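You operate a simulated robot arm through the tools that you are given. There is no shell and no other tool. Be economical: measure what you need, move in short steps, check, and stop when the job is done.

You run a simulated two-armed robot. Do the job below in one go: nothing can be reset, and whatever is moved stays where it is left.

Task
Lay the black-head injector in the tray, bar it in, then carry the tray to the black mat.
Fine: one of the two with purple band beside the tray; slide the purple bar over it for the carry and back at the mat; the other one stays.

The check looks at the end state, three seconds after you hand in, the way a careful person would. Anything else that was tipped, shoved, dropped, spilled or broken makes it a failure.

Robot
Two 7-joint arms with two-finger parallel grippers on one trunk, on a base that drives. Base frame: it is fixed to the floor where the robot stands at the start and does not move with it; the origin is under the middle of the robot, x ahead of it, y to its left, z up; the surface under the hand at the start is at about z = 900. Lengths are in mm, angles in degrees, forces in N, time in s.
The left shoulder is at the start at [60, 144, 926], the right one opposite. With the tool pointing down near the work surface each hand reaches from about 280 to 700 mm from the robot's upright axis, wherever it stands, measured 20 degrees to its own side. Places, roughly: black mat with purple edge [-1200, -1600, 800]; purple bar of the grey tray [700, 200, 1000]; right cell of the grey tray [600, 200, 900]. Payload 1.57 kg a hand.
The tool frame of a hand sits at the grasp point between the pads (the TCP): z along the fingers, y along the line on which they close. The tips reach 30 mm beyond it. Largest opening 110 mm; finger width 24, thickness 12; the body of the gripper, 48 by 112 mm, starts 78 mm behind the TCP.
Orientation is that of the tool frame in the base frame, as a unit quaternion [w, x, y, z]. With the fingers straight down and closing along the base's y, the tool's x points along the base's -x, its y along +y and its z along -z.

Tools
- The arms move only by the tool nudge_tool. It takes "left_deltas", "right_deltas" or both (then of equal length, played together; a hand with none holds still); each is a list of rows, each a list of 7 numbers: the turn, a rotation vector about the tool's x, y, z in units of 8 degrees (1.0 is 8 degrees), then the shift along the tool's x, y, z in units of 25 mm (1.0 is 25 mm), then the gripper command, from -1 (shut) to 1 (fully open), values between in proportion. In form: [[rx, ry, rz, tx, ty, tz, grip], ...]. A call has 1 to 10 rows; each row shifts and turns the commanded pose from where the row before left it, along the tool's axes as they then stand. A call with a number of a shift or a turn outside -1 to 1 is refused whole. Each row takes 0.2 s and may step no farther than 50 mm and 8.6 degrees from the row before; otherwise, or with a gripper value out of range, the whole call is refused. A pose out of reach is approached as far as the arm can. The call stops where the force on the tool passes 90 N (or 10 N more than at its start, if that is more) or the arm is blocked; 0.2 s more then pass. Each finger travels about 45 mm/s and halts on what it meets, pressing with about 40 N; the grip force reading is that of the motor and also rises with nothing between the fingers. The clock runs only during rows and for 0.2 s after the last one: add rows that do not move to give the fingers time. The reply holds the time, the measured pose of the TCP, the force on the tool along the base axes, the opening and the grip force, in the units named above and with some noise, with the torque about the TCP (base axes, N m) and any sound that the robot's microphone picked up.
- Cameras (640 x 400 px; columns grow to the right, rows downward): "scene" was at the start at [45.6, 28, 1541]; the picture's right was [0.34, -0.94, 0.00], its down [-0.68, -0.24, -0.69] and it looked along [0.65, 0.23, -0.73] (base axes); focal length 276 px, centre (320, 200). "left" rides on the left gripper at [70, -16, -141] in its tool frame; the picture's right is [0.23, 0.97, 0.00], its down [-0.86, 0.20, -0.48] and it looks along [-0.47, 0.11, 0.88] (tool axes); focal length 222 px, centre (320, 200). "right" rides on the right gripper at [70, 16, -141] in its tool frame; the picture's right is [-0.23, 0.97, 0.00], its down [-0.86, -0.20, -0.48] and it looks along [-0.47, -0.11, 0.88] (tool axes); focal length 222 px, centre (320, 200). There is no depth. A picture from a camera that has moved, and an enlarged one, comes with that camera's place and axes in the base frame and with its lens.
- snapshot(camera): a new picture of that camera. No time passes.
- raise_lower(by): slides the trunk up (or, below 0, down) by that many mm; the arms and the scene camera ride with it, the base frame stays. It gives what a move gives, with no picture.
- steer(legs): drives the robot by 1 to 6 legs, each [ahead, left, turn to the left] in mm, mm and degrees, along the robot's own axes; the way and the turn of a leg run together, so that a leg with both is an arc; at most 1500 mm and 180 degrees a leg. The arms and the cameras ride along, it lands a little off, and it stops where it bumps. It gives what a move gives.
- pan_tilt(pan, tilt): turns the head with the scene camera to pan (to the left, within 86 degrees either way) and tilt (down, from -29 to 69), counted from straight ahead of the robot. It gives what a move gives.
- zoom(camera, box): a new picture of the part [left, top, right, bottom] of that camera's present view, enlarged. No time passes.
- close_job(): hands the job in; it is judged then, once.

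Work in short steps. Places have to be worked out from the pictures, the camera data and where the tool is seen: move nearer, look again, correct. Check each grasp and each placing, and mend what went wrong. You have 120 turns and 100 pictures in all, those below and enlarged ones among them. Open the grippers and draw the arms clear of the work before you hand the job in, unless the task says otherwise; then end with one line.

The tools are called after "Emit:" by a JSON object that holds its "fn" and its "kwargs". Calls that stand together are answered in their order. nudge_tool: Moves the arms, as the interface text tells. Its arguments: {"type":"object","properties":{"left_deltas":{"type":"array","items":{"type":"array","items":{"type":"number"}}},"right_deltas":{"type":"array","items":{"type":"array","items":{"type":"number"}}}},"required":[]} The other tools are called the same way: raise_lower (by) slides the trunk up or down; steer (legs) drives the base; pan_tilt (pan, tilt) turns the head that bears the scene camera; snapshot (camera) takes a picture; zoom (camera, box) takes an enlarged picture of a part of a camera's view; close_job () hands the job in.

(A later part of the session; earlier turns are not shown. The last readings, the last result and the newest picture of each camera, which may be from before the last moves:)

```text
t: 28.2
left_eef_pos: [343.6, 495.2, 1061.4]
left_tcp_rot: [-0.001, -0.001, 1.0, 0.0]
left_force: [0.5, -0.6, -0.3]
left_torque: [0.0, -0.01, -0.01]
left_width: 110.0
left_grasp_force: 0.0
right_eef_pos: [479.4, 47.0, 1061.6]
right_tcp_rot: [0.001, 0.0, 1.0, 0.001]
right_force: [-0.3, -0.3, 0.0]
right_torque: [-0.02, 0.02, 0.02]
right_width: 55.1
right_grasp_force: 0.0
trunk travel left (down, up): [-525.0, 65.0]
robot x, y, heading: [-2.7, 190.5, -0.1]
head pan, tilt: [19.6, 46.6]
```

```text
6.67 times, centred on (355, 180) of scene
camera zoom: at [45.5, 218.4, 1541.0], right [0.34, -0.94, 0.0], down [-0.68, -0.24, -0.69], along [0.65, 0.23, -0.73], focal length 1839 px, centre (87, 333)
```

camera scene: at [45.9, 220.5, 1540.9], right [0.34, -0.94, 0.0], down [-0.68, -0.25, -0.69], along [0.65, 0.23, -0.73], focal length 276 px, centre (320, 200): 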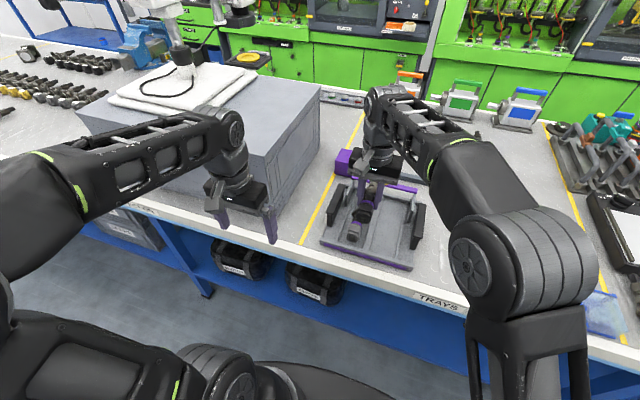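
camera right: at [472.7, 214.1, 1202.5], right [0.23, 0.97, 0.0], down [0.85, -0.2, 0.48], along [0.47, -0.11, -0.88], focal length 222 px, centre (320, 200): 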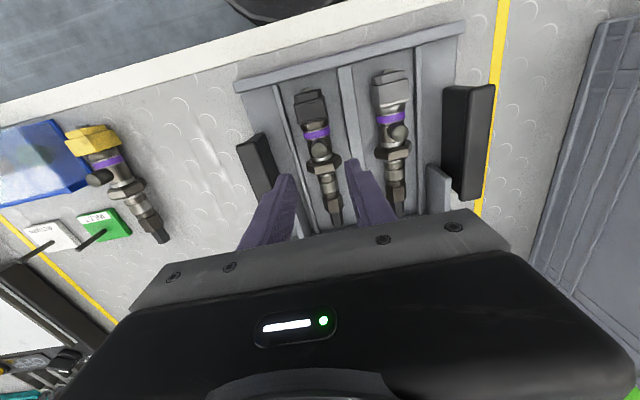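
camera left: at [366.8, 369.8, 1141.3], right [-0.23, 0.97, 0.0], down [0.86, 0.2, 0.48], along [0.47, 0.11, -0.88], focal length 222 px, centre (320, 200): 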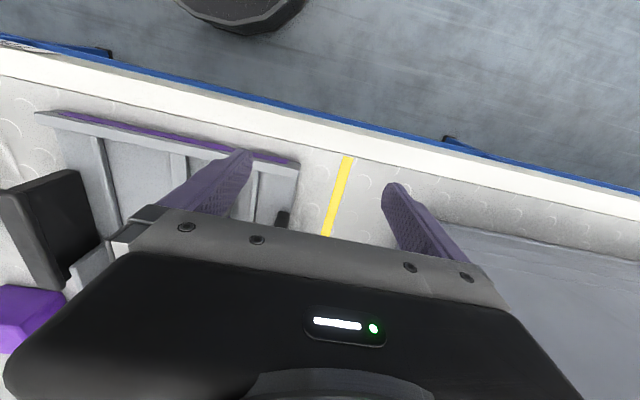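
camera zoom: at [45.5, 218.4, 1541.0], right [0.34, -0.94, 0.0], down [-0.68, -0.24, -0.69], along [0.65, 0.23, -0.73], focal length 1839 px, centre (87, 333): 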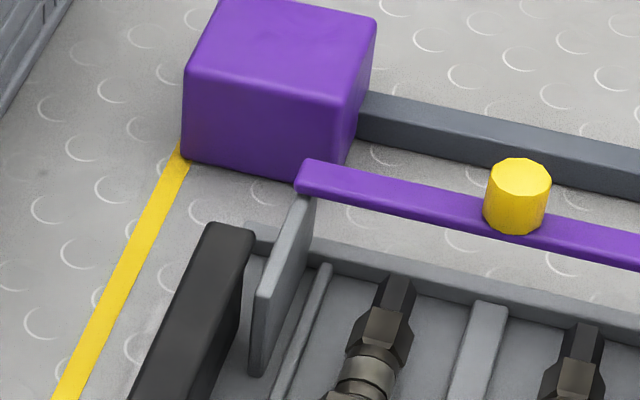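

The bar rides on two side cheeks with a yellow knob at about (680, 241, 988). I'll use the left hand for it: first bring the left hand inward to y≈241 while the right goes farther aside.

Emit:
{"fn": "nudge_tool", "kwargs": {"left_deltas": [[0, 0, 0, 0, -0.6, -0.6, 0.0], [0, 0, 0, 0, -1, -0.6, 0.0], [0, 0, 0, 0, -1, 0, 0.0], [0, 0, 0, 0, -1, 0, 0.0], [0, 0, 0, 0, -1, 0, 0.0], [0, 0, 0, 0, -1, 0, 0.0], [0, 0, 0, 0, -1, 0, 0.0], [0, 0, 0, 0, -1, 0, 0.0], [0, 0, 0, 0, -1, 0, 0.0], [0, 0, 0, 0, -1, 0, 0.0]], "right_deltas": [[0, 0, 0, 0, -1, 0, 0], [0, 0, 0, 0, -1, 0, 0], [0, 0, 0, 0, -1, 0, 0], [0, 0, 0, 0, -1, 0, 0], [0, 0, 0, 0, 0, 0, 0], [0, 0, 0, 0, 0, 0, 0], [0, 0, 0, 0, 0, 0, 0], [0, 0, 0, 0, 0, 0, 0], [0, 0, 0, 0, 0, 0, 0], [0, 0, 0, 0, 0, 0, 0]]}}

Emit:
{"fn": "nudge_tool", "kwargs": {"left_deltas": [[0, 0, 0, -1, 0, 0, 0.0], [0, 0, 0, -1, 0, 0, 0.0], [0, 0, 0, -1, 0, 0, 0.0], [0, 0, 0, -1, 0, 0, 0.0], [0, 0, 0, -1, 0, 0, 0.0], [0, 0, 0, -1, 0, 0, 0.0], [0, 0, 0, -1, 0, 0, 0.0], [0, 0, 0, -1, 0, 0, 0.0], [0, 0, 0, -1, 0, 0, 0.0], [0, 0, 0, 0, 0, 0, 0.0]]}}

Emit:
{"fn": "snapshot", "kwargs": {"camera": "left"}}

Emit:
{"fn": "snapshot", "kwargs": {"camera": "scene"}}

```text
t: 30.4
left_eef_pos: [342.0, 253.8, 1090.6]
left_tcp_rot: [0.0, -0.001, 1.0, 0.0]
left_force: [-1.1, 0.1, -0.8]
left_torque: [0.0, 0.01, 0.02]
left_width: 55.0
left_grasp_force: 0.0
right_eef_pos: [481.3, -53.9, 1063.6]
right_tcp_rot: [0.0, -0.002, 1.0, 0.0]
right_force: [0.3, 0.5, -0.3]
right_torque: [0.02, -0.03, -0.01]
right_width: 55.0
right_grasp_force: 0.0
trunk travel left (down, up): [-525.0, 65.0]
robot x, y, heading: [3.9, 189.5, -0.0]
head pan, tilt: [19.6, 46.6]
```

```text
t: 32.6
left_eef_pos: [519.6, 252.8, 1093.9]
left_tcp_rot: [0.001, -0.001, 1.0, 0.0]
left_force: [0.6, 0.2, -0.1]
left_torque: [-0.03, 0.01, 0.0]
left_width: 55.2
left_grasp_force: 0.0
left hand out of reach, approached as far as the arm can: row 8, 9
right_eef_pos: [480.5, -52.1, 1062.5]
right_tcp_rot: [0.001, -0.001, 1.0, 0.001]
right_force: [0.4, 0.5, 0.4]
right_torque: [-0.02, 0.0, -0.04]
right_width: 55.1
right_grasp_force: 0.0
trunk travel left (down, up): [-525.0, 65.0]
robot x, y, heading: [-1.7, 190.3, 0.2]
head pan, tilt: [19.6, 46.6]
```

```text
67 pictures are left
camera left: at [447.7, 238.8, 1233.6], right [-0.23, 0.97, 0.0], down [0.85, 0.2, 0.48], along [0.47, 0.11, -0.88], focal length 222 px, centre (320, 200)
```

left: 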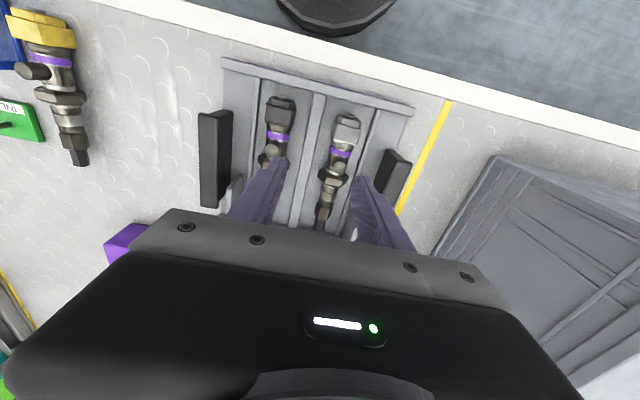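

```text
66 pictures are left
camera scene: at [45.4, 219.2, 1541.0], right [0.34, -0.94, 0.0], down [-0.68, -0.24, -0.69], along [0.65, 0.23, -0.73], focal length 276 px, centre (320, 200)
```

scene: 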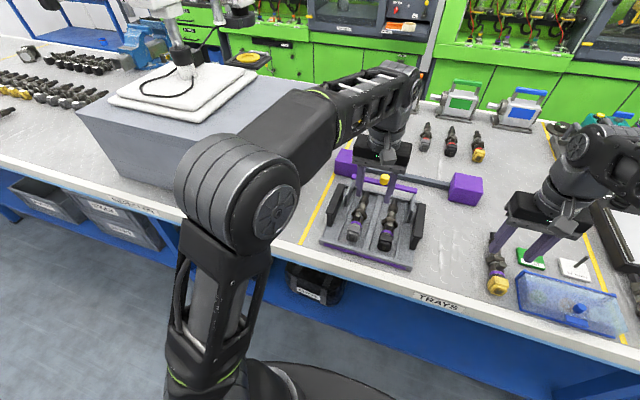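

The left arm tops out at x=520 at this height. There is room before the bench, so I drive 110 mm ahead and see.

Emit:
{"fn": "steer", "kwargs": {"legs": [[110, 0, 0]]}}

Emit:
{"fn": "snapshot", "kwargs": {"camera": "left"}}

Emit:
{"fn": "snapshot", "kwargs": {"camera": "scene"}}

```text
t: 33.8
left_eef_pos: [632.5, 255.0, 1090.6]
left_tcp_rot: [0.0, -0.002, 1.0, 0.0]
left_force: [-0.4, 0.0, 0.0]
left_torque: [-0.02, 0.05, 0.02]
left_width: 55.3
left_grasp_force: 0.0
right_eef_pos: [594.7, -52.8, 1061.7]
right_tcp_rot: [0.0, -0.001, 1.0, 0.001]
right_force: [0.5, 0.1, -0.3]
right_torque: [0.05, 0.06, 0.01]
right_width: 55.1
right_grasp_force: 0.0
trunk travel left (down, up): [-525.0, 65.0]
robot x, y, heading: [113.2, 192.0, 0.5]
head pan, tilt: [19.6, 46.6]
```

```text
65 pictures are left
camera left: at [560.7, 239.5, 1232.9], right [-0.23, 0.97, 0.0], down [0.85, 0.2, 0.48], along [0.47, 0.11, -0.88], focal length 222 px, centre (320, 200)
```

left: 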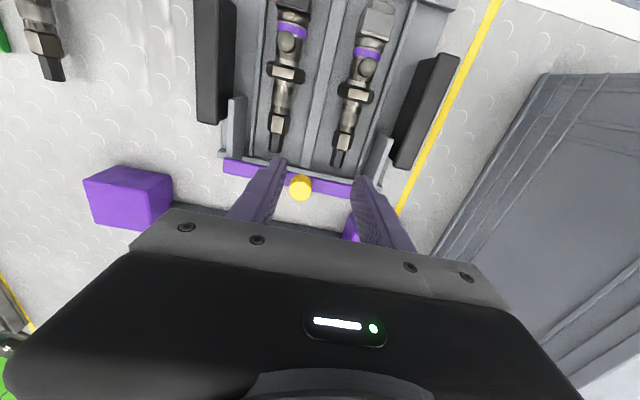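

```text
64 pictures are left
camera scene: at [159.0, 219.1, 1540.9], right [0.34, -0.94, 0.0], down [-0.68, -0.25, -0.69], along [0.65, 0.23, -0.73], focal length 276 px, centre (320, 200)
```

scene: 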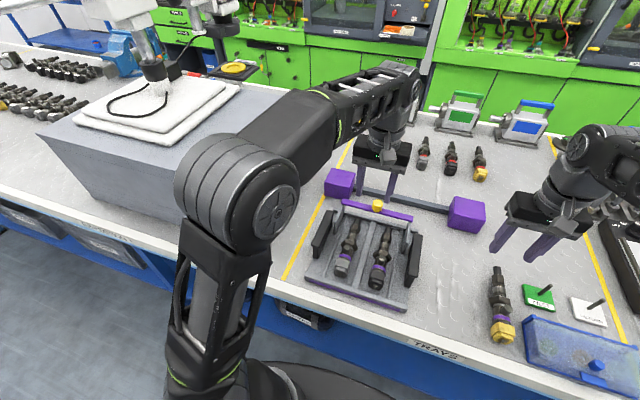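

The knob reads (680, 242). I move over it and down to z≈1045.

Emit:
{"fn": "nudge_tool", "kwargs": {"left_deltas": [[0, 0, 0, -0.5, -0.25, 0.5, 0.0], [0, 0, 0, -0.5, -0.25, 0.5, 0.0], [0, 0, 0, -0.5, 0, 0.4, 0.0], [0, 0, 0, -0.4, 0, 0.4, 0.0], [0, 0, 0, 0, 0, 0, 0.0]]}}

Emit:
{"fn": "snapshot", "kwargs": {"camera": "left"}}

Emit:
{"fn": "zoom", "kwargs": {"camera": "scene", "box": [310, 150, 450, 250]}}

```text
t: 35.0
left_eef_pos: [678.6, 241.6, 1048.7]
left_tcp_rot: [0.001, -0.002, 1.0, 0.0]
left_force: [-1.0, 0.2, -0.4]
left_torque: [0.0, 0.0, -0.02]
left_width: 54.9
left_grasp_force: 0.2
right_eef_pos: [593.5, -52.0, 1062.4]
right_tcp_rot: [0.001, -0.002, 1.0, 0.0]
right_force: [0.6, 0.7, 0.0]
right_torque: [-0.02, -0.01, -0.03]
right_width: 54.8
right_grasp_force: 0.0
trunk travel left (down, up): [-525.0, 65.0]
robot x, y, heading: [112.0, 191.0, 0.4]
head pan, tilt: [19.6, 46.6]
```

```text
63 pictures are left
camera left: at [606.8, 227.1, 1188.6], right [-0.23, 0.97, 0.0], down [0.85, 0.2, 0.48], along [0.47, 0.11, -0.88], focal length 222 px, centre (320, 200)
```

left: 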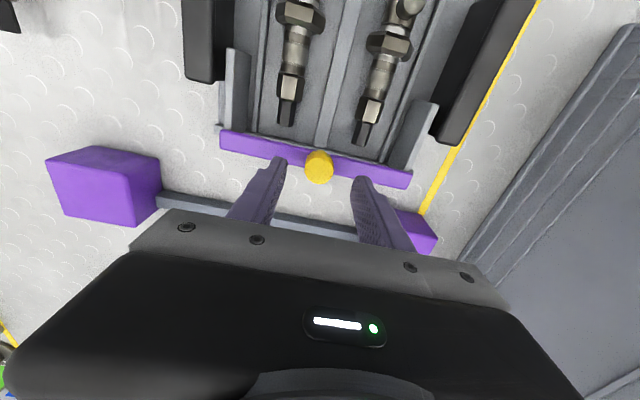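

```text
4.00 times, centred on (380, 200) of scene
camera zoom: at [156.9, 219.1, 1541.0], right [0.34, -0.94, 0.0], down [-0.68, -0.25, -0.69], along [0.65, 0.23, -0.73], focal length 1104 px, centre (80, 200)
```

zoom: 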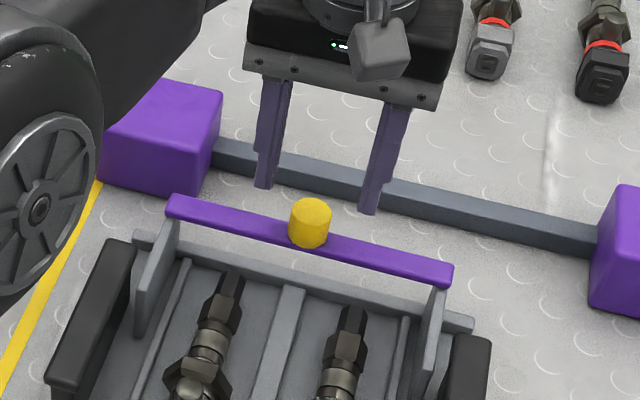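

Aligned. I descend 30 mm so the tips come to z≈988 around the knob, just above the bar.

Emit:
{"fn": "nudge_tool", "kwargs": {"left_deltas": [[0, 0, 0, -0.06, 0.03, 0.4, 0.0], [0, 0, 0, 0, 0, 0.4, 0.0], [0, 0, 0, 0, 0, 0.4, 0.0], [0, 0, 0, 0, 0, 0, 0.0]]}}

Emit:
{"fn": "zoom", "kwargs": {"camera": "scene", "box": [340, 160, 440, 230]}}

Emit:
{"fn": "zoom", "kwargs": {"camera": "left", "box": [200, 90, 440, 260]}}

```text
t: 36.0
left_eef_pos: [679.9, 242.3, 1016.4]
left_tcp_rot: [0.001, -0.002, 1.0, 0.0]
left_force: [0.1, 1.0, 0.2]
left_torque: [-0.02, 0.0, -0.01]
left_width: 54.9
left_grasp_force: 0.0
right_eef_pos: [592.6, -52.3, 1062.5]
right_tcp_rot: [0.002, -0.002, 1.0, 0.001]
right_force: [0.8, 0.6, -0.1]
right_torque: [0.02, 0.0, 0.02]
right_width: 55.0
right_grasp_force: 0.1
trunk travel left (down, up): [-525.0, 65.0]
robot x, y, heading: [111.2, 192.9, 0.3]
head pan, tilt: [19.6, 46.6]
```

```text
5.71 times, centred on (390, 195) of scene
camera zoom: at [156.9, 219.1, 1541.0], right [0.34, -0.94, 0.0], down [-0.68, -0.25, -0.69], along [0.65, 0.23, -0.73], focal length 1577 px, centre (-80, 229)
```

zoom: 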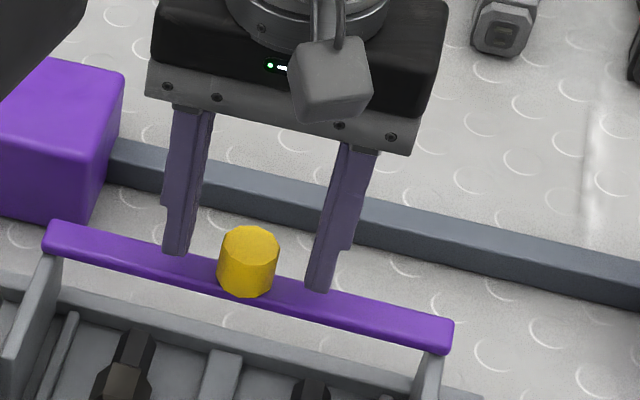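

```text
2.35 times, centred on (320, 175) of left
camera zoom: at [608.4, 227.2, 1158.1], right [-0.23, 0.97, 0.0], down [0.85, 0.2, 0.48], along [0.47, 0.11, -0.88], focal length 523 px, centre (320, 259)
```

zoom: 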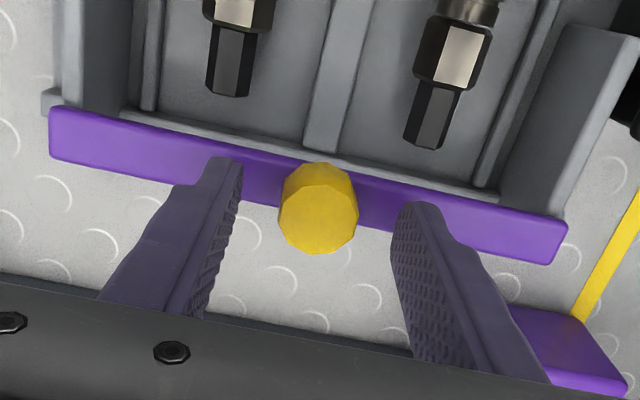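

Tips (≈986) sit just above the bar with the knob between them. I close on the knob.

Emit:
{"fn": "nudge_tool", "kwargs": {"left_deltas": [[0, 0, 0, 0, 0, 0, -1], [0, 0, 0, 0, 0, 0, -1], [0, 0, 0, 0, 0, 0, -1], [0, 0, 0, 0, 0, 0, -1]]}}

Emit:
{"fn": "zoom", "kwargs": {"camera": "scene", "box": [310, 150, 450, 250]}}

```text
t: 37.0
left_eef_pos: [679.1, 241.7, 1017.3]
left_tcp_rot: [0.0, -0.001, 1.0, 0.0]
left_force: [-0.5, -2.5, 0.3]
left_torque: [0.17, -0.04, -0.04]
left_width: 27.1
left_grasp_force: 34.3
right_eef_pos: [592.3, -51.4, 1062.2]
right_tcp_rot: [0.0, -0.002, 1.0, 0.001]
right_force: [0.5, 0.0, 0.6]
right_torque: [-0.03, 0.0, -0.02]
right_width: 54.8
right_grasp_force: 0.1
trunk travel left (down, up): [-525.0, 65.0]
robot x, y, heading: [110.5, 191.9, 0.1]
head pan, tilt: [19.6, 46.6]
```

```text
4.00 times, centred on (380, 200) of scene
camera zoom: at [157.1, 218.7, 1541.0], right [0.34, -0.94, 0.0], down [-0.68, -0.25, -0.69], along [0.65, 0.23, -0.73], focal length 1104 px, centre (80, 200)
```

zoom: 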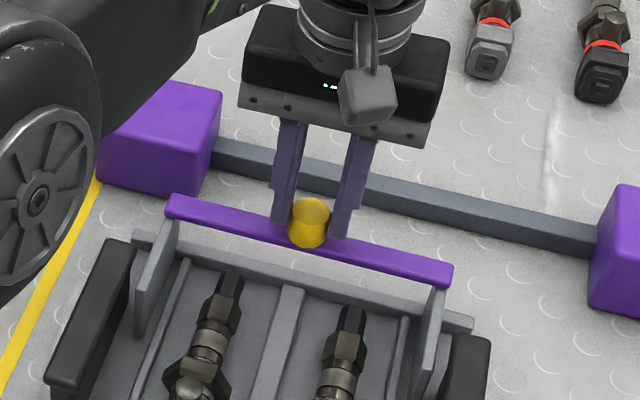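

Knob gripped (27 mm). I pull it gently 20 mm towards me and check whether the bar slides or the tray comes along.

Emit:
{"fn": "nudge_tool", "kwargs": {"left_deltas": [[0, 0, 0, 0.2, 0, 0, -1], [0, 0, 0, 0.3, 0, 0, -1], [0, 0, 0, 0.3, 0, 0, -1], [0, 0, 0, 0, 0, 0, -1]]}}

Emit:
{"fn": "zoom", "kwargs": {"camera": "scene", "box": [310, 150, 450, 250]}}

```text
t: 38.0
left_eef_pos: [659.2, 242.6, 1016.5]
left_tcp_rot: [-0.001, -0.002, 1.0, 0.0]
left_force: [-1.4, -4.3, -0.8]
left_torque: [-0.24, -0.26, 0.05]
left_width: 26.6
left_grasp_force: 37.3
right_eef_pos: [593.7, -52.3, 1062.0]
right_tcp_rot: [-0.001, -0.003, 1.0, 0.001]
right_force: [0.2, 0.4, 0.6]
right_torque: [-0.02, 0.02, 0.02]
right_width: 54.9
right_grasp_force: 0.1
trunk travel left (down, up): [-525.0, 65.0]
robot x, y, heading: [112.1, 192.2, 0.3]
head pan, tilt: [19.6, 46.6]
```

```text
4.00 times, centred on (380, 200) of scene
camera zoom: at [157.5, 218.6, 1540.9], right [0.34, -0.94, 0.0], down [-0.68, -0.25, -0.69], along [0.65, 0.23, -0.73], focal length 1104 px, centre (80, 200)
```

zoom: 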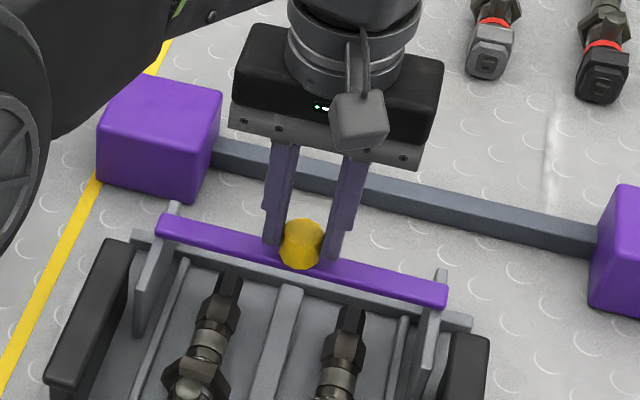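

The bar slides freely along the cheeks and the tray stays put. I keep pulling in small steps until the force shows its stop.

Emit:
{"fn": "nudge_tool", "kwargs": {"left_deltas": [[0, 0, 0, 0.3, 0, 0, -1], [0, 0, 0, 0.3, 0, 0, -1], [0, 0, 0, 0.3, 0, 0, -1], [0, 0, 0, 0, 0, 0, -1]]}}

Emit:
{"fn": "zoom", "kwargs": {"camera": "scene", "box": [310, 150, 450, 250]}}

```text
t: 39.0
left_eef_pos: [638.5, 242.5, 1016.2]
left_tcp_rot: [0.001, -0.002, 1.0, 0.0]
left_force: [-0.7, 0.6, -2.6]
left_torque: [-0.19, 0.13, -0.02]
left_width: 26.7
left_grasp_force: 37.5
right_eef_pos: [592.3, -52.4, 1062.7]
right_tcp_rot: [0.0, -0.002, 1.0, 0.001]
right_force: [-0.2, -0.2, -0.1]
right_torque: [0.01, -0.02, 0.0]
right_width: 55.2
right_grasp_force: 0.1
trunk travel left (down, up): [-525.0, 65.0]
robot x, y, heading: [109.0, 190.3, 0.2]
head pan, tilt: [19.6, 46.6]
```

```text
4.00 times, centred on (380, 200) of scene
camera zoom: at [157.5, 219.5, 1540.9], right [0.34, -0.94, 0.0], down [-0.68, -0.25, -0.69], along [0.65, 0.23, -0.73], focal length 1104 px, centre (80, 200)
```

zoom: 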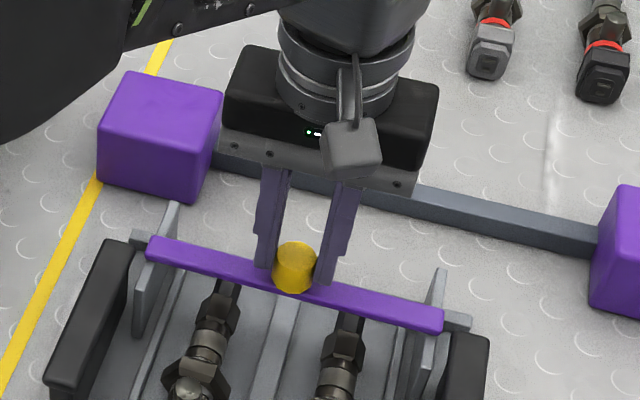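

Emit:
{"fn": "nudge_tool", "kwargs": {"left_deltas": [[0, 0, 0, 0.3, 0, 0, -1], [0, 0, 0, 0.3, 0, 0, -1], [0, 0, 0, 0.3, 0, 0, -1], [0, 0, 0, 0, 0, 0, -1]]}}

Emit:
{"fn": "zoom", "kwargs": {"camera": "scene", "box": [310, 150, 450, 250]}}

```text
t: 40.0
left_eef_pos: [615.7, 244.3, 1016.9]
left_tcp_rot: [0.002, -0.001, 1.0, 0.0]
left_force: [7.6, -0.2, 0.1]
left_torque: [0.31, -0.07, 0.01]
left_width: 27.0
left_grasp_force: 37.9
right_eef_pos: [594.4, -52.0, 1061.9]
right_tcp_rot: [0.0, -0.002, 1.0, 0.001]
right_force: [-0.1, -0.5, -0.3]
right_torque: [0.02, 0.01, 0.02]
right_width: 55.1
right_grasp_force: 0.1
trunk travel left (down, up): [-525.0, 65.0]
robot x, y, heading: [109.8, 193.3, 0.3]
head pan, tilt: [19.6, 46.6]
```

```text
4.00 times, centred on (380, 200) of scene
camera zoom: at [158.4, 219.1, 1540.9], right [0.34, -0.94, 0.0], down [-0.68, -0.25, -0.69], along [0.65, 0.23, -0.73], focal length 1104 px, centre (80, 200)
```

zoom: 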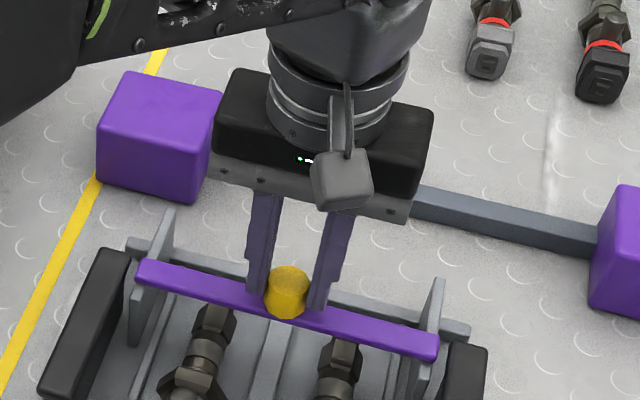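

The force jumped to 7.6 N and the tray has just started to follow: the bar is at its stop (≈60 mm travel), over the injectors. I release and rise.

Emit:
{"fn": "nudge_tool", "kwargs": {"left_deltas": [[0, 0, 0, 0, 0, 0, -0.2], [0, 0, 0, 0, 0, 0, 0.0], [0, 0, 0, 0, 0, 0, 0.0], [0, 0, 0, 0, 0, -0.5, 0.0], [0, 0, 0, 0, 0, -1, 0.0], [0, 0, 0, 0.4, 0, -1, 0.0], [0, 0, 0, 0.6, 0, 0, 0.0]]}}

Emit:
{"fn": "snapshot", "kwargs": {"camera": "left"}}

Emit:
{"fn": "snapshot", "kwargs": {"camera": "scene"}}

```text
t: 41.6
left_eef_pos: [590.0, 244.8, 1080.9]
left_tcp_rot: [0.0, -0.001, 1.0, 0.0]
left_force: [-0.4, 0.4, -0.3]
left_torque: [-0.02, 0.03, 0.01]
left_width: 55.0
left_grasp_force: 0.1
right_eef_pos: [592.1, -51.3, 1064.3]
right_tcp_rot: [0.001, -0.002, 1.0, 0.001]
right_force: [0.7, -0.1, 0.3]
right_torque: [0.01, 0.03, -0.03]
right_width: 54.8
right_grasp_force: 0.0
trunk travel left (down, up): [-525.0, 65.0]
robot x, y, heading: [112.7, 191.7, 0.3]
head pan, tilt: [19.6, 46.6]
```

```text
55 pictures are left
camera left: at [518.4, 228.8, 1221.9], right [-0.23, 0.97, 0.0], down [0.85, 0.2, 0.48], along [0.47, 0.11, -0.88], focal length 222 px, centre (320, 200)
```

left: 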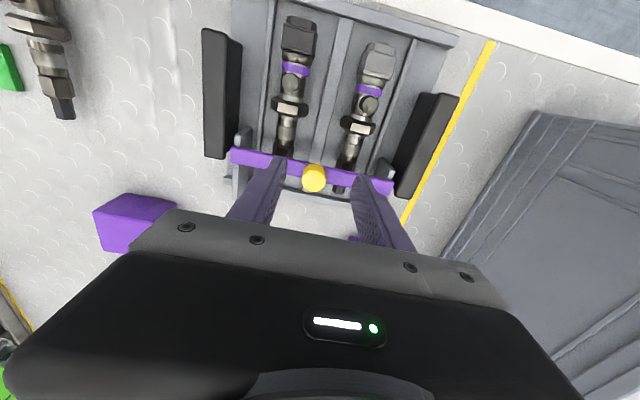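

```text
54 pictures are left
camera scene: at [156.6, 219.3, 1541.0], right [0.34, -0.94, 0.0], down [-0.68, -0.25, -0.69], along [0.65, 0.23, -0.73], focal length 276 px, centre (320, 200)
```

scene: 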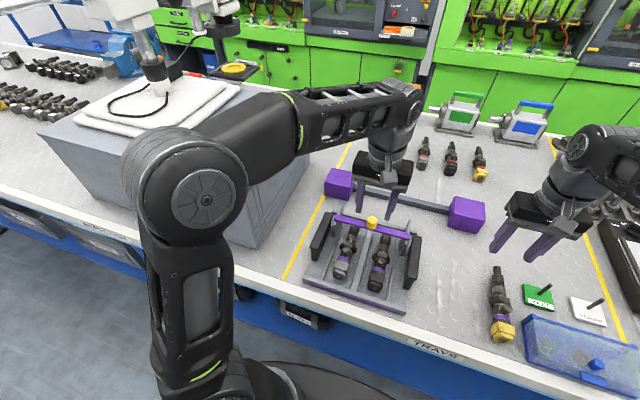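

The bar is over both injectors. Now I measure the handles for the two-handed lift.

Emit:
{"fn": "zoom", "kwargs": {"camera": "scene", "box": [290, 190, 440, 320]}}

Emit:
{"fn": "zoom", "kwargs": {"camera": "left", "box": [190, 0, 490, 210]}}

```text
3.08 times, centred on (365, 255) of scene
camera zoom: at [156.6, 219.3, 1541.0], right [0.34, -0.94, 0.0], down [-0.68, -0.25, -0.69], along [0.65, 0.23, -0.73], focal length 849 px, centre (182, 31)
```

zoom: 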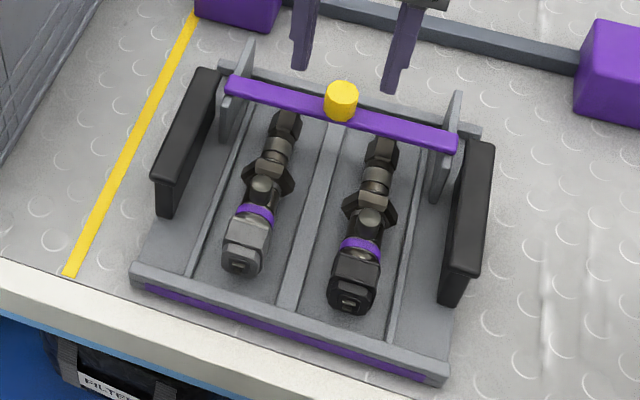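

```text
1.90 times, centred on (340, 105) of left
camera zoom: at [518.4, 228.8, 1221.9], right [-0.23, 0.97, 0.0], down [0.85, 0.2, 0.48], along [0.47, 0.11, -0.88], focal length 423 px, centre (282, 381)
```

zoom: 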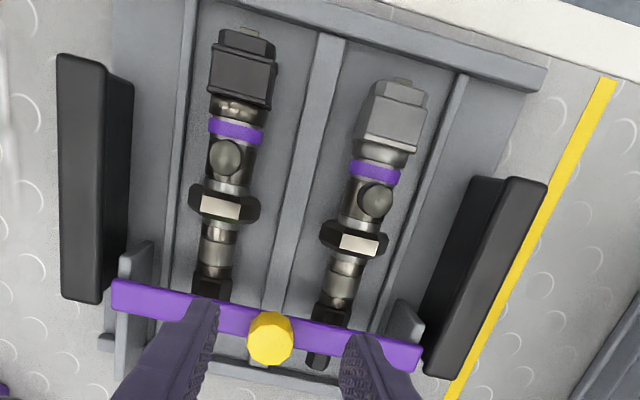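

Handles: tops at z≈985, at y≈132 and y≈357, centred at x≈560, about 25 mm thick. I bring both hands above them (opening 50 mm).

Emit:
{"fn": "nudge_tool", "kwargs": {"left_deltas": [[0, 0, 0, 0.24, 0.9, 0, -0.09], [0, 0, 0, 0.24, 0.9, 0, -0.09], [0, 0, 0, 0.24, 0.9, 0, -0.09], [0, 0, 0, 0.24, 0.9, 0, -0.09], [0, 0, 0, 0.24, 0.9, 0, -0.09], [0, 0, 0, 0, 0, 0, -0.09], [0, 0, 0, 0, 0, 0, -0.09], [0, 0, 0, 0, 0, 0, -0.09], [0, 0, 0, 0, 0, 0, -0.09]], "right_deltas": [[0, 0, 0, 0.16, 0.9, -0.3, -0.09], [0, 0, 0, 0.16, 0.9, -0.3, -0.09], [0, 0, 0, 0.16, 0.9, -0.1, -0.09], [0, 0, 0, 0.16, 0.9, 0, -0.09], [0, 0, 0, 0.16, 0.9, 0, -0.09], [0, 0, 0, 0.16, 0.9, 0, -0.09], [0, 0, 0, 0.16, 0.9, 0, -0.09], [0, 0, 0, 0.16, 1.0, 0, -0.09], [0, 0, 0, 0, 0, 0, -0.09]]}}

Emit:
{"fn": "snapshot", "kwargs": {"camera": "left"}}

Emit:
{"fn": "snapshot", "kwargs": {"camera": "right"}}

Emit:
{"fn": "snapshot", "kwargs": {"camera": "scene"}}

```text
t: 43.6
left_eef_pos: [559.5, 357.4, 1078.2]
left_tcp_rot: [0.001, -0.002, 1.0, 0.0]
left_force: [-0.1, 0.2, -0.3]
left_torque: [0.02, -0.02, 0.01]
left_width: 50.2
left_grasp_force: 0.0
right_eef_pos: [561.0, 129.8, 1080.7]
right_tcp_rot: [0.001, -0.002, 1.0, 0.001]
right_force: [0.5, 0.0, -0.1]
right_torque: [0.0, -0.03, 0.02]
right_width: 50.1
right_grasp_force: 0.0
trunk travel left (down, up): [-525.0, 65.0]
robot x, y, heading: [111.0, 193.9, -0.0]
head pan, tilt: [19.6, 46.6]
```

```text
51 pictures are left
camera left: at [487.7, 341.8, 1219.7], right [-0.23, 0.97, 0.0], down [0.85, 0.2, 0.48], along [0.47, 0.11, -0.88], focal length 222 px, centre (320, 200)
```

left: 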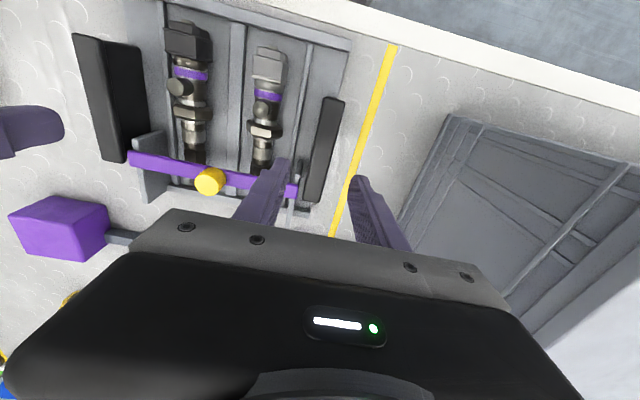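

```text
50 pictures are left
camera right: at [491.4, 145.3, 1222.1], right [0.22, 0.97, 0.0], down [0.86, -0.2, 0.48], along [0.47, -0.11, -0.88], focal length 222 px, centre (320, 200)
```

right: 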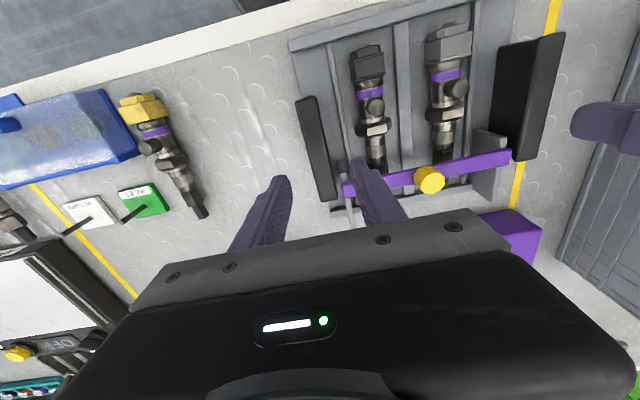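

```text
49 pictures are left
camera scene: at [156.9, 219.0, 1541.0], right [0.34, -0.94, 0.0], down [-0.68, -0.25, -0.69], along [0.65, 0.23, -0.73], focal length 276 px, centre (320, 200)
```

scene: 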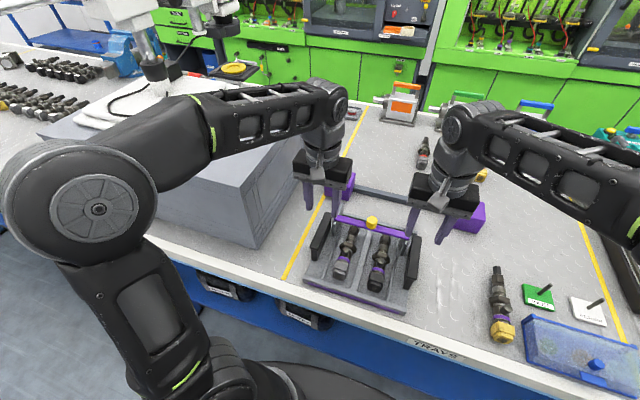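

Refined handle centres: y≈360 and y≈129. I lower both hands until the tips just straddle the tops and check.

Emit:
{"fn": "nudge_tool", "kwargs": {"left_deltas": [[0, 0, 0, 0, 0.1, 0.6, -0.09], [0, 0, 0, 0, 0, 0.6, -0.09], [0, 0, 0, 0, 0, 0.6, -0.09], [0, 0, 0, 0, 0, 0.6, -0.09], [0, 0, 0, 0, 0, 0.5, -0.09], [0, 0, 0, 0, 0, 0, -0.09]], "right_deltas": [[0, 0, 0, 0, -0.04, 0.6, -0.09], [0, 0, 0, 0, 0, 0.6, -0.09], [0, 0, 0, 0, 0, 0.6, -0.09], [0, 0, 0, 0, 0, 0.6, -0.09], [0, 0, 0, 0, 0, 0.55, -0.09], [0, 0, 0, 0, 0, 0, -0.09]]}}

Emit:
{"fn": "zoom", "kwargs": {"camera": "left", "box": [200, 60, 440, 260]}}

Emit:
{"fn": "zoom", "kwargs": {"camera": "right", "box": [200, 60, 440, 260]}}

```text
t: 45.0
left_eef_pos: [558.5, 357.9, 1006.3]
left_tcp_rot: [0.001, -0.002, 1.0, 0.0]
left_force: [-0.1, 0.1, -0.7]
left_torque: [-0.01, -0.01, 0.02]
left_width: 50.1
left_grasp_force: 0.1
right_eef_pos: [561.3, 129.8, 1006.7]
right_tcp_rot: [-0.001, -0.002, 1.0, 0.001]
right_force: [0.1, -1.1, -0.4]
right_torque: [-0.03, 0.05, 0.0]
right_width: 50.2
right_grasp_force: 0.0
trunk travel left (down, up): [-525.0, 65.0]
robot x, y, heading: [108.5, 192.5, 0.2]
head pan, tilt: [19.6, 46.6]
```

```text
2.00 times, centred on (320, 160) of left
camera zoom: at [487.3, 342.5, 1148.2], right [-0.23, 0.97, 0.0], down [0.85, 0.2, 0.48], along [0.47, 0.11, -0.88], focal length 444 px, centre (320, 280)
```

zoom: 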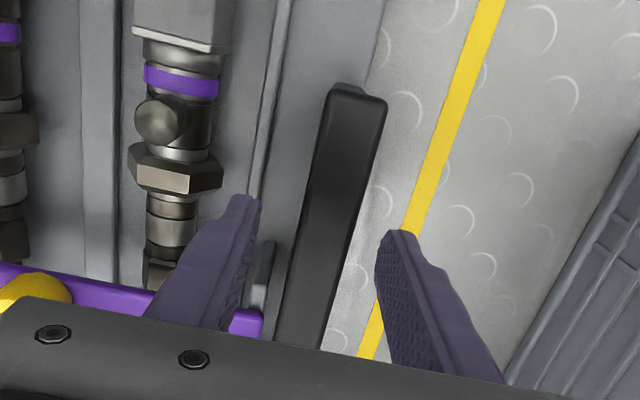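

```text
2.00 times, centred on (320, 160) of right
camera zoom: at [491.4, 145.5, 1147.8], right [0.22, 0.97, 0.0], down [0.86, -0.2, 0.48], along [0.47, -0.11, -0.88], focal length 444 px, centre (320, 280)
```

zoom: 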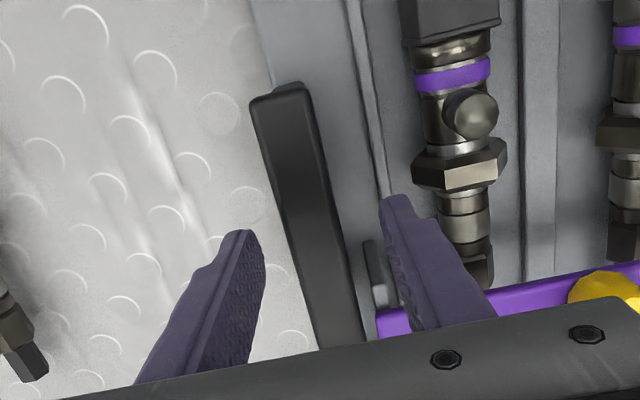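

Small trims: left +5 mm, right −3 mm in y. Then I go down to the grip height (TCP ≈958).

Emit:
{"fn": "nudge_tool", "kwargs": {"left_deltas": [[0, 0, 0, 0, 0.2, 0, -0.09], [0, 0, 0, 0, 0, 0.4, -0.09], [0, 0, 0, 0, 0, 0.5, -0.09], [0, 0, 0, 0, 0, 0.5, -0.09], [0, 0, 0, 0, 0, 0.5, -0.09], [0, 0, 0, 0, 0, 0, -0.09]], "right_deltas": [[0, 0, 0, 0, -0.12, 0, -0.09], [0, 0, 0, 0, 0, 0.4, -0.09], [0, 0, 0, 0, 0, 0.5, -0.09], [0, 0, 0, 0, 0, 0.5, -0.09], [0, 0, 0, 0, 0, 0.5, -0.09], [0, 0, 0, 0, 0, 0, -0.09]]}}

Emit:
{"fn": "zoom", "kwargs": {"camera": "scene", "box": [290, 170, 440, 310]}}

```text
t: 46.4
left_eef_pos: [559.4, 363.1, 959.5]
left_tcp_rot: [0.001, -0.002, 1.0, 0.0]
left_force: [-0.4, 0.7, 0.0]
left_torque: [0.0, 0.01, -0.04]
left_width: 50.0
left_grasp_force: 0.0
right_eef_pos: [560.2, 126.3, 959.8]
right_tcp_rot: [0.001, -0.002, 1.0, 0.0]
right_force: [-0.5, -0.4, 0.0]
right_torque: [0.01, 0.03, 0.04]
right_width: 50.1
right_grasp_force: 0.0
trunk travel left (down, up): [-525.0, 65.0]
robot x, y, heading: [111.1, 188.6, 0.1]
head pan, tilt: [19.6, 46.6]
```

```text
2.86 times, centred on (365, 240) of scene
camera zoom: at [156.8, 219.2, 1541.0], right [0.34, -0.94, 0.0], down [-0.68, -0.25, -0.69], along [0.65, 0.23, -0.73], focal length 788 px, centre (191, 86)
```

zoom: 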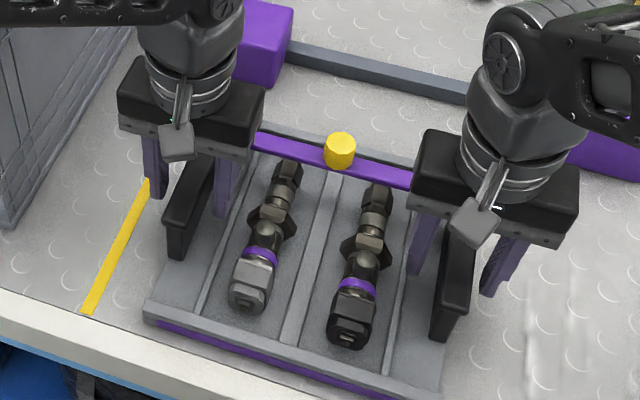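

Both hands straddle the handles without contact. I close both grippers.

Emit:
{"fn": "nudge_tool", "kwargs": {"left_deltas": [[0, 0, 0, 0, 0, 0, -1], [0, 0, 0, 0, 0, 0, -1], [0, 0, 0, 0, 0, 0, -1], [0, 0, 0, 0, 0, 0, -1]], "right_deltas": [[0, 0, 0, 0, 0, 0, -1], [0, 0, 0, 0, 0, 0, -1], [0, 0, 0, 0, 0, 0, -1], [0, 0, 0, 0, 0, 0, -1]]}}

```text
t: 47.4
left_eef_pos: [559.5, 360.9, 959.1]
left_tcp_rot: [0.001, -0.001, 1.0, 0.0]
left_force: [0.0, -20.2, -0.6]
left_torque: [0.18, 0.04, 0.06]
left_width: 23.6
left_grasp_force: 35.5
right_eef_pos: [560.7, 127.8, 958.6]
right_tcp_rot: [0.001, -0.003, 1.0, 0.002]
right_force: [-0.3, 14.2, -0.7]
right_torque: [-0.27, -0.12, -0.12]
right_width: 23.6
right_grasp_force: 35.4
trunk travel left (down, up): [-525.0, 65.0]
robot x, y, heading: [111.8, 193.2, 0.2]
head pan, tilt: [19.6, 46.6]
```

Both handles held (23.6 mm). There's ~15–20 N of sideways tension between hands, so I relax it by 2 mm each and lift a few mm gently.

Emit:
{"fn": "nudge_tool", "kwargs": {"left_deltas": [[0, 0, 0, 0, -0.07, 0, -1], [0, 0, 0, 0, 0, 0, -1], [0, 0, 0, 0, 0, -0.15, -1], [0, 0, 0, 0, 0, -0.2, -1], [0, 0, 0, 0, 0, -0.2, -1], [0, 0, 0, 0, 0, 0, -1]], "right_deltas": [[0, 0, 0, 0, 0.06, 0, -1], [0, 0, 0, 0, 0, 0, -1], [0, 0, 0, 0, 0, -0.15, -1], [0, 0, 0, 0, 0, -0.2, -1], [0, 0, 0, 0, 0, -0.2, -1], [0, 0, 0, 0, 0, 0, -1]]}}

Emit:
{"fn": "zoom", "kwargs": {"camera": "scene", "box": [290, 170, 440, 310]}}

```text
t: 48.8
left_eef_pos: [559.6, 362.1, 972.3]
left_tcp_rot: [0.001, -0.002, 1.0, 0.0]
left_force: [1.9, -6.7, -6.8]
left_torque: [0.18, 0.54, 0.36]
left_width: 23.4
left_grasp_force: 35.4
right_eef_pos: [561.1, 127.2, 972.9]
right_tcp_rot: [-0.001, -0.002, 1.0, 0.0]
right_force: [-2.0, 6.7, -6.0]
right_torque: [-0.09, -0.54, 0.24]
right_width: 23.3
right_grasp_force: 35.9
trunk travel left (down, up): [-525.0, 65.0]
robot x, y, heading: [111.2, 190.8, 0.3]
head pan, tilt: [19.6, 46.6]
```

```text
2.86 times, centred on (365, 240) of scene
camera zoom: at [158.1, 219.4, 1540.9], right [0.34, -0.94, 0.0], down [-0.68, -0.25, -0.69], along [0.65, 0.23, -0.73], focal length 788 px, centre (191, 86)
```

zoom: 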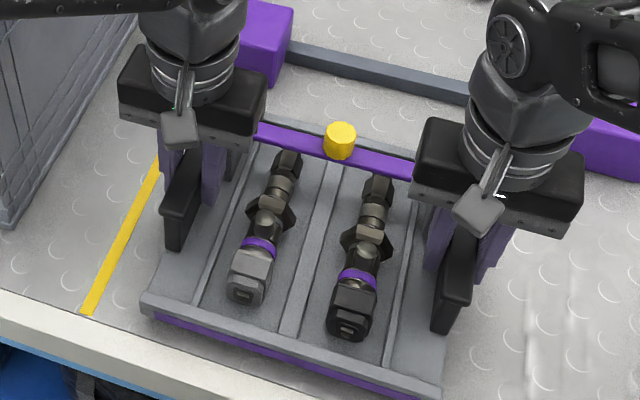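

Tray is up with both sides level (~6.5 N each). I raise further with the trunk so the arms stay in the same posture.

Emit:
{"fn": "raise_lower", "kwargs": {"by": 60}}

Emit:
{"fn": "snapshot", "kwargs": {"camera": "scene"}}

```text
t: 49.8
left_eef_pos: [558.8, 361.4, 1032.4]
left_tcp_rot: [0.001, -0.001, 1.0, -0.001]
left_force: [1.5, -4.4, -6.4]
left_torque: [0.05, -0.13, 0.14]
left_width: 23.6
left_grasp_force: 35.9
right_eef_pos: [561.5, 128.4, 1032.0]
right_tcp_rot: [0.0, -0.001, 1.0, 0.001]
right_force: [-1.0, 4.1, -6.7]
right_torque: [-0.03, 0.16, 0.18]
right_width: 23.8
right_grasp_force: 35.2
trunk travel left (down, up): [-585.0, 5.0]
robot x, y, heading: [107.3, 190.5, 0.3]
head pan, tilt: [19.6, 46.6]
```

```text
44 pictures are left
camera scene: at [158.2, 219.3, 1600.9], right [0.34, -0.94, 0.0], down [-0.68, -0.25, -0.69], along [0.65, 0.23, -0.73], focal length 276 px, centre (320, 200)
```

scene: 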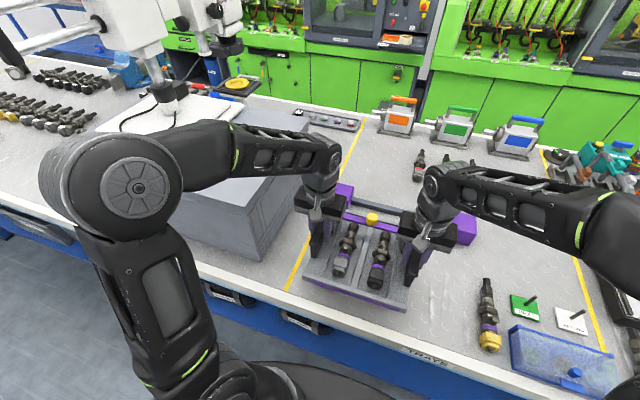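

The tray is fully up and level. Before reversing I look around with the head to the right and left.

Emit:
{"fn": "pan_tilt", "kwargs": {"pan": -86, "tilt": 25}}

Emit:
{"fn": "snapshot", "kwargs": {"camera": "scene"}}

Emit:
{"fn": "pan_tilt", "kwargs": {"pan": 86, "tilt": 25}}

Emit:
{"fn": "snapshot", "kwargs": {"camera": "scene"}}

```text
t: 51.6
left_eef_pos: [560.8, 362.3, 1033.0]
left_tcp_rot: [0.001, -0.002, 1.0, 0.0]
left_force: [2.4, -0.1, -6.0]
left_torque: [0.02, -0.03, 0.18]
left_width: 23.8
left_grasp_force: 36.0
right_eef_pos: [560.8, 128.0, 1032.3]
right_tcp_rot: [0.0, -0.001, 1.0, 0.001]
right_force: [-2.0, 1.0, -6.8]
right_torque: [0.0, 0.0, 0.18]
right_width: 23.4
right_grasp_force: 35.8
trunk travel left (down, up): [-585.0, 5.0]
robot x, y, heading: [111.7, 190.2, 0.3]
head pan, tilt: [-85.9, 25.0]
```

```text
43 pictures are left
camera scene: at [89.5, 100.4, 1633.7], right [-1.0, -0.07, 0.0], down [-0.03, 0.42, -0.91], along [0.07, -0.9, -0.42], focal length 276 px, centre (320, 200)
```

scene: 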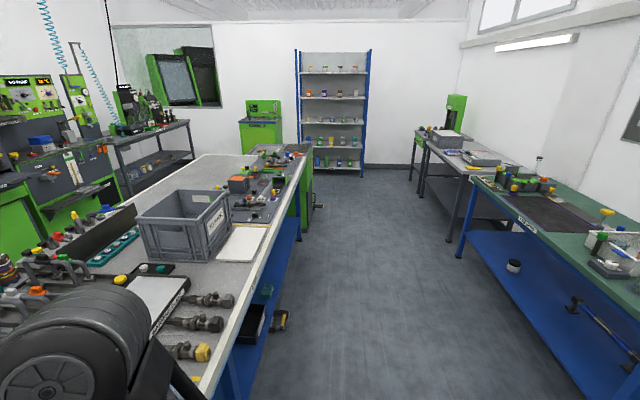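

```text
t: 54.2
left_eef_pos: [559.8, 361.3, 1032.6]
left_tcp_rot: [0.0, -0.001, 1.0, 0.0]
left_force: [1.2, 2.8, -6.4]
left_torque: [-0.04, 0.07, 0.13]
left_width: 23.5
left_grasp_force: 35.6
right_eef_pos: [560.6, 127.2, 1031.6]
right_tcp_rot: [0.0, -0.002, 1.0, 0.0]
right_force: [-1.4, -3.2, -6.1]
right_torque: [0.05, -0.07, 0.15]
right_width: 23.7
right_grasp_force: 36.1
trunk travel left (down, up): [-585.0, 5.0]
robot x, y, heading: [110.9, 188.7, 0.2]
head pan, tilt: [85.9, 25.0]
```

```text
42 pictures are left
camera scene: at [88.9, 284.2, 1633.7], right [1.0, -0.07, 0.0], down [-0.03, -0.42, -0.91], along [0.06, 0.9, -0.42], focal length 276 px, centre (320, 200)
```

scene: 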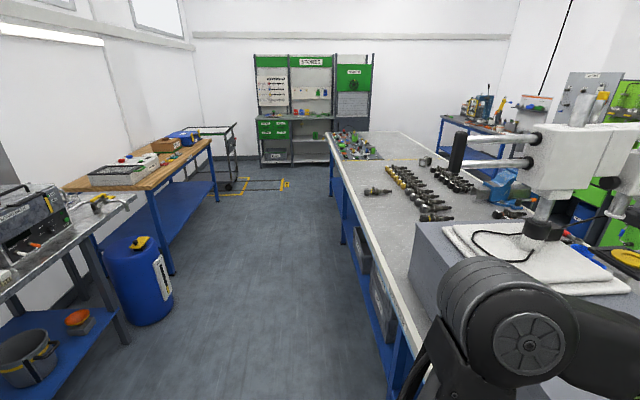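

An aisle ~1.5 m wide separates our bench (edge x≈430) from the green bench (edge x≈-1090) carrying the dark mat near (-1280, -1630). I reverse 440 mm into the middle of the aisle.

Emit:
{"fn": "steer", "kwargs": {"legs": [[-440, 0, 0]]}}

Emit:
{"fn": "pan_tilt", "kwargs": {"pan": 0, "tilt": 50}}

Emit:
{"fn": "snapshot", "kwargs": {"camera": "scene"}}

```text
t: 56.9
left_eef_pos: [117.9, 359.9, 1032.0]
left_tcp_rot: [0.001, 0.001, 1.0, 0.0]
left_force: [0.9, 5.1, -5.7]
left_torque: [-0.08, -0.02, 0.13]
left_width: 23.8
left_grasp_force: 35.6
right_eef_pos: [118.0, 123.8, 1032.6]
right_tcp_rot: [0.001, 0.001, 1.0, 0.0]
right_force: [-1.5, -5.4, -6.7]
right_torque: [0.08, 0.0, 0.15]
right_width: 23.4
right_grasp_force: 35.9
trunk travel left (down, up): [-585.0, 5.0]
robot x, y, heading: [-329.2, 195.3, -0.3]
head pan, tilt: [85.9, 25.0]
```

```text
t: 58.5
left_eef_pos: [118.8, 359.3, 1032.3]
left_tcp_rot: [0.002, 0.001, 1.0, 0.0]
left_force: [-0.3, -0.7, -6.7]
left_torque: [0.03, -0.03, 0.12]
left_width: 23.4
left_grasp_force: 35.6
right_eef_pos: [118.6, 126.1, 1032.4]
right_tcp_rot: [0.0, 0.001, 1.0, 0.0]
right_force: [-1.4, 1.7, -6.3]
right_torque: [0.01, 0.05, 0.14]
right_width: 23.5
right_grasp_force: 36.0
trunk travel left (down, up): [-585.0, 5.0]
robot x, y, heading: [-330.1, 191.1, 0.2]
head pan, tilt: [0.0, 50.0]
```

```text
41 pictures are left
camera scene: at [-282.4, 192.0, 1596.2], right [0.0, -1.0, 0.0], down [-0.77, 0.0, -0.64], along [0.64, 0.0, -0.77], focal length 276 px, centre (320, 200)
```

scene: 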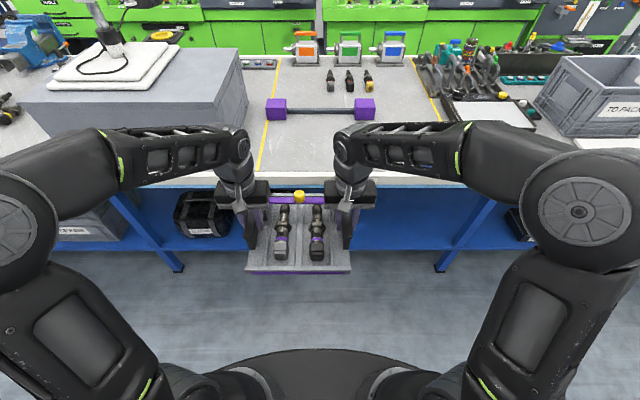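

Tray and load are level. I turn right 90° to face down the aisle and check.

Emit:
{"fn": "steer", "kwargs": {"legs": [[0, 0, -90]]}}

Emit:
{"fn": "pan_tilt", "kwargs": {"pan": 0, "tilt": 25}}

Emit:
{"fn": "snapshot", "kwargs": {"camera": "scene"}}

```text
t: 62.7
left_eef_pos: [-158.9, -257.5, 1032.6]
left_tcp_rot: [0.0, 0.705, 0.709, -0.001]
left_force: [-1.2, -2.1, -6.4]
left_torque: [0.0, -0.01, 0.15]
left_width: 23.3
left_grasp_force: 35.6
right_eef_pos: [-393.1, -258.0, 1031.2]
right_tcp_rot: [0.001, 0.706, 0.709, 0.0]
right_force: [1.0, 1.3, -5.8]
right_torque: [-0.04, -0.01, 0.12]
right_width: 23.6
right_grasp_force: 36.0
trunk travel left (down, up): [-585.0, 5.0]
robot x, y, heading: [-326.8, 190.7, -89.5]
head pan, tilt: [0.0, 50.0]
```

```text
t: 63.6
left_eef_pos: [-157.7, -257.1, 1032.8]
left_tcp_rot: [-0.001, 0.705, 0.709, 0.0]
left_force: [-1.2, -0.8, -6.6]
left_torque: [0.1, -0.07, 0.08]
left_width: 23.4
left_grasp_force: 35.7
right_eef_pos: [-393.6, -258.0, 1032.1]
right_tcp_rot: [0.0, 0.705, 0.709, -0.001]
right_force: [0.9, 2.4, -5.2]
right_torque: [-0.11, 0.06, 0.15]
right_width: 23.4
right_grasp_force: 36.0
trunk travel left (down, up): [-585.0, 5.0]
robot x, y, heading: [-331.6, 190.0, -89.8]
head pan, tilt: [0.0, 25.0]
```

```text
40 pictures are left
camera scene: at [-330.1, 128.6, 1633.6], right [-1.0, -0.01, 0.0], down [0.0, 0.42, -0.91], along [0.0, -0.91, -0.42], focal length 276 px, centre (320, 200)
```

scene: 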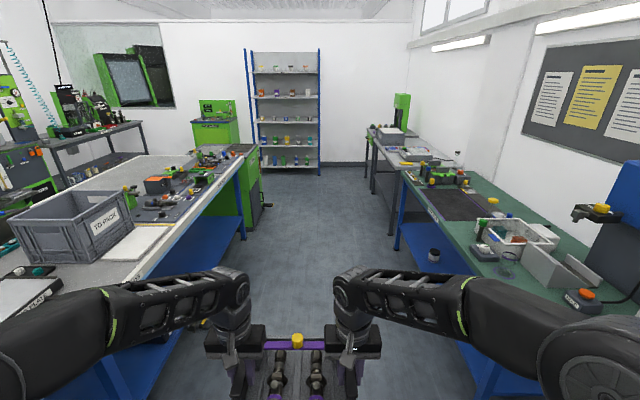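

The mat is visible on the green bench to the right with things on both sides. I zoom on it.

Emit:
{"fn": "zoom", "kwargs": {"camera": "scene", "box": [370, 140, 610, 300]}}

```text
2.50 times, centred on (490, 220) of scene
camera zoom: at [-330.1, 128.6, 1633.6], right [-1.0, -0.01, 0.0], down [0.0, 0.42, -0.91], along [0.0, -0.91, -0.42], focal length 690 px, centre (-105, 150)
```

zoom: 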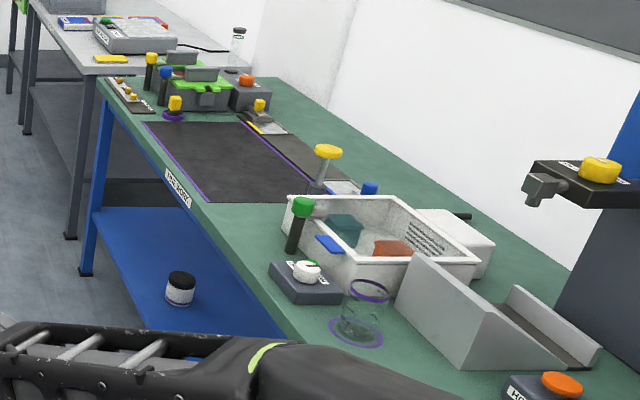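

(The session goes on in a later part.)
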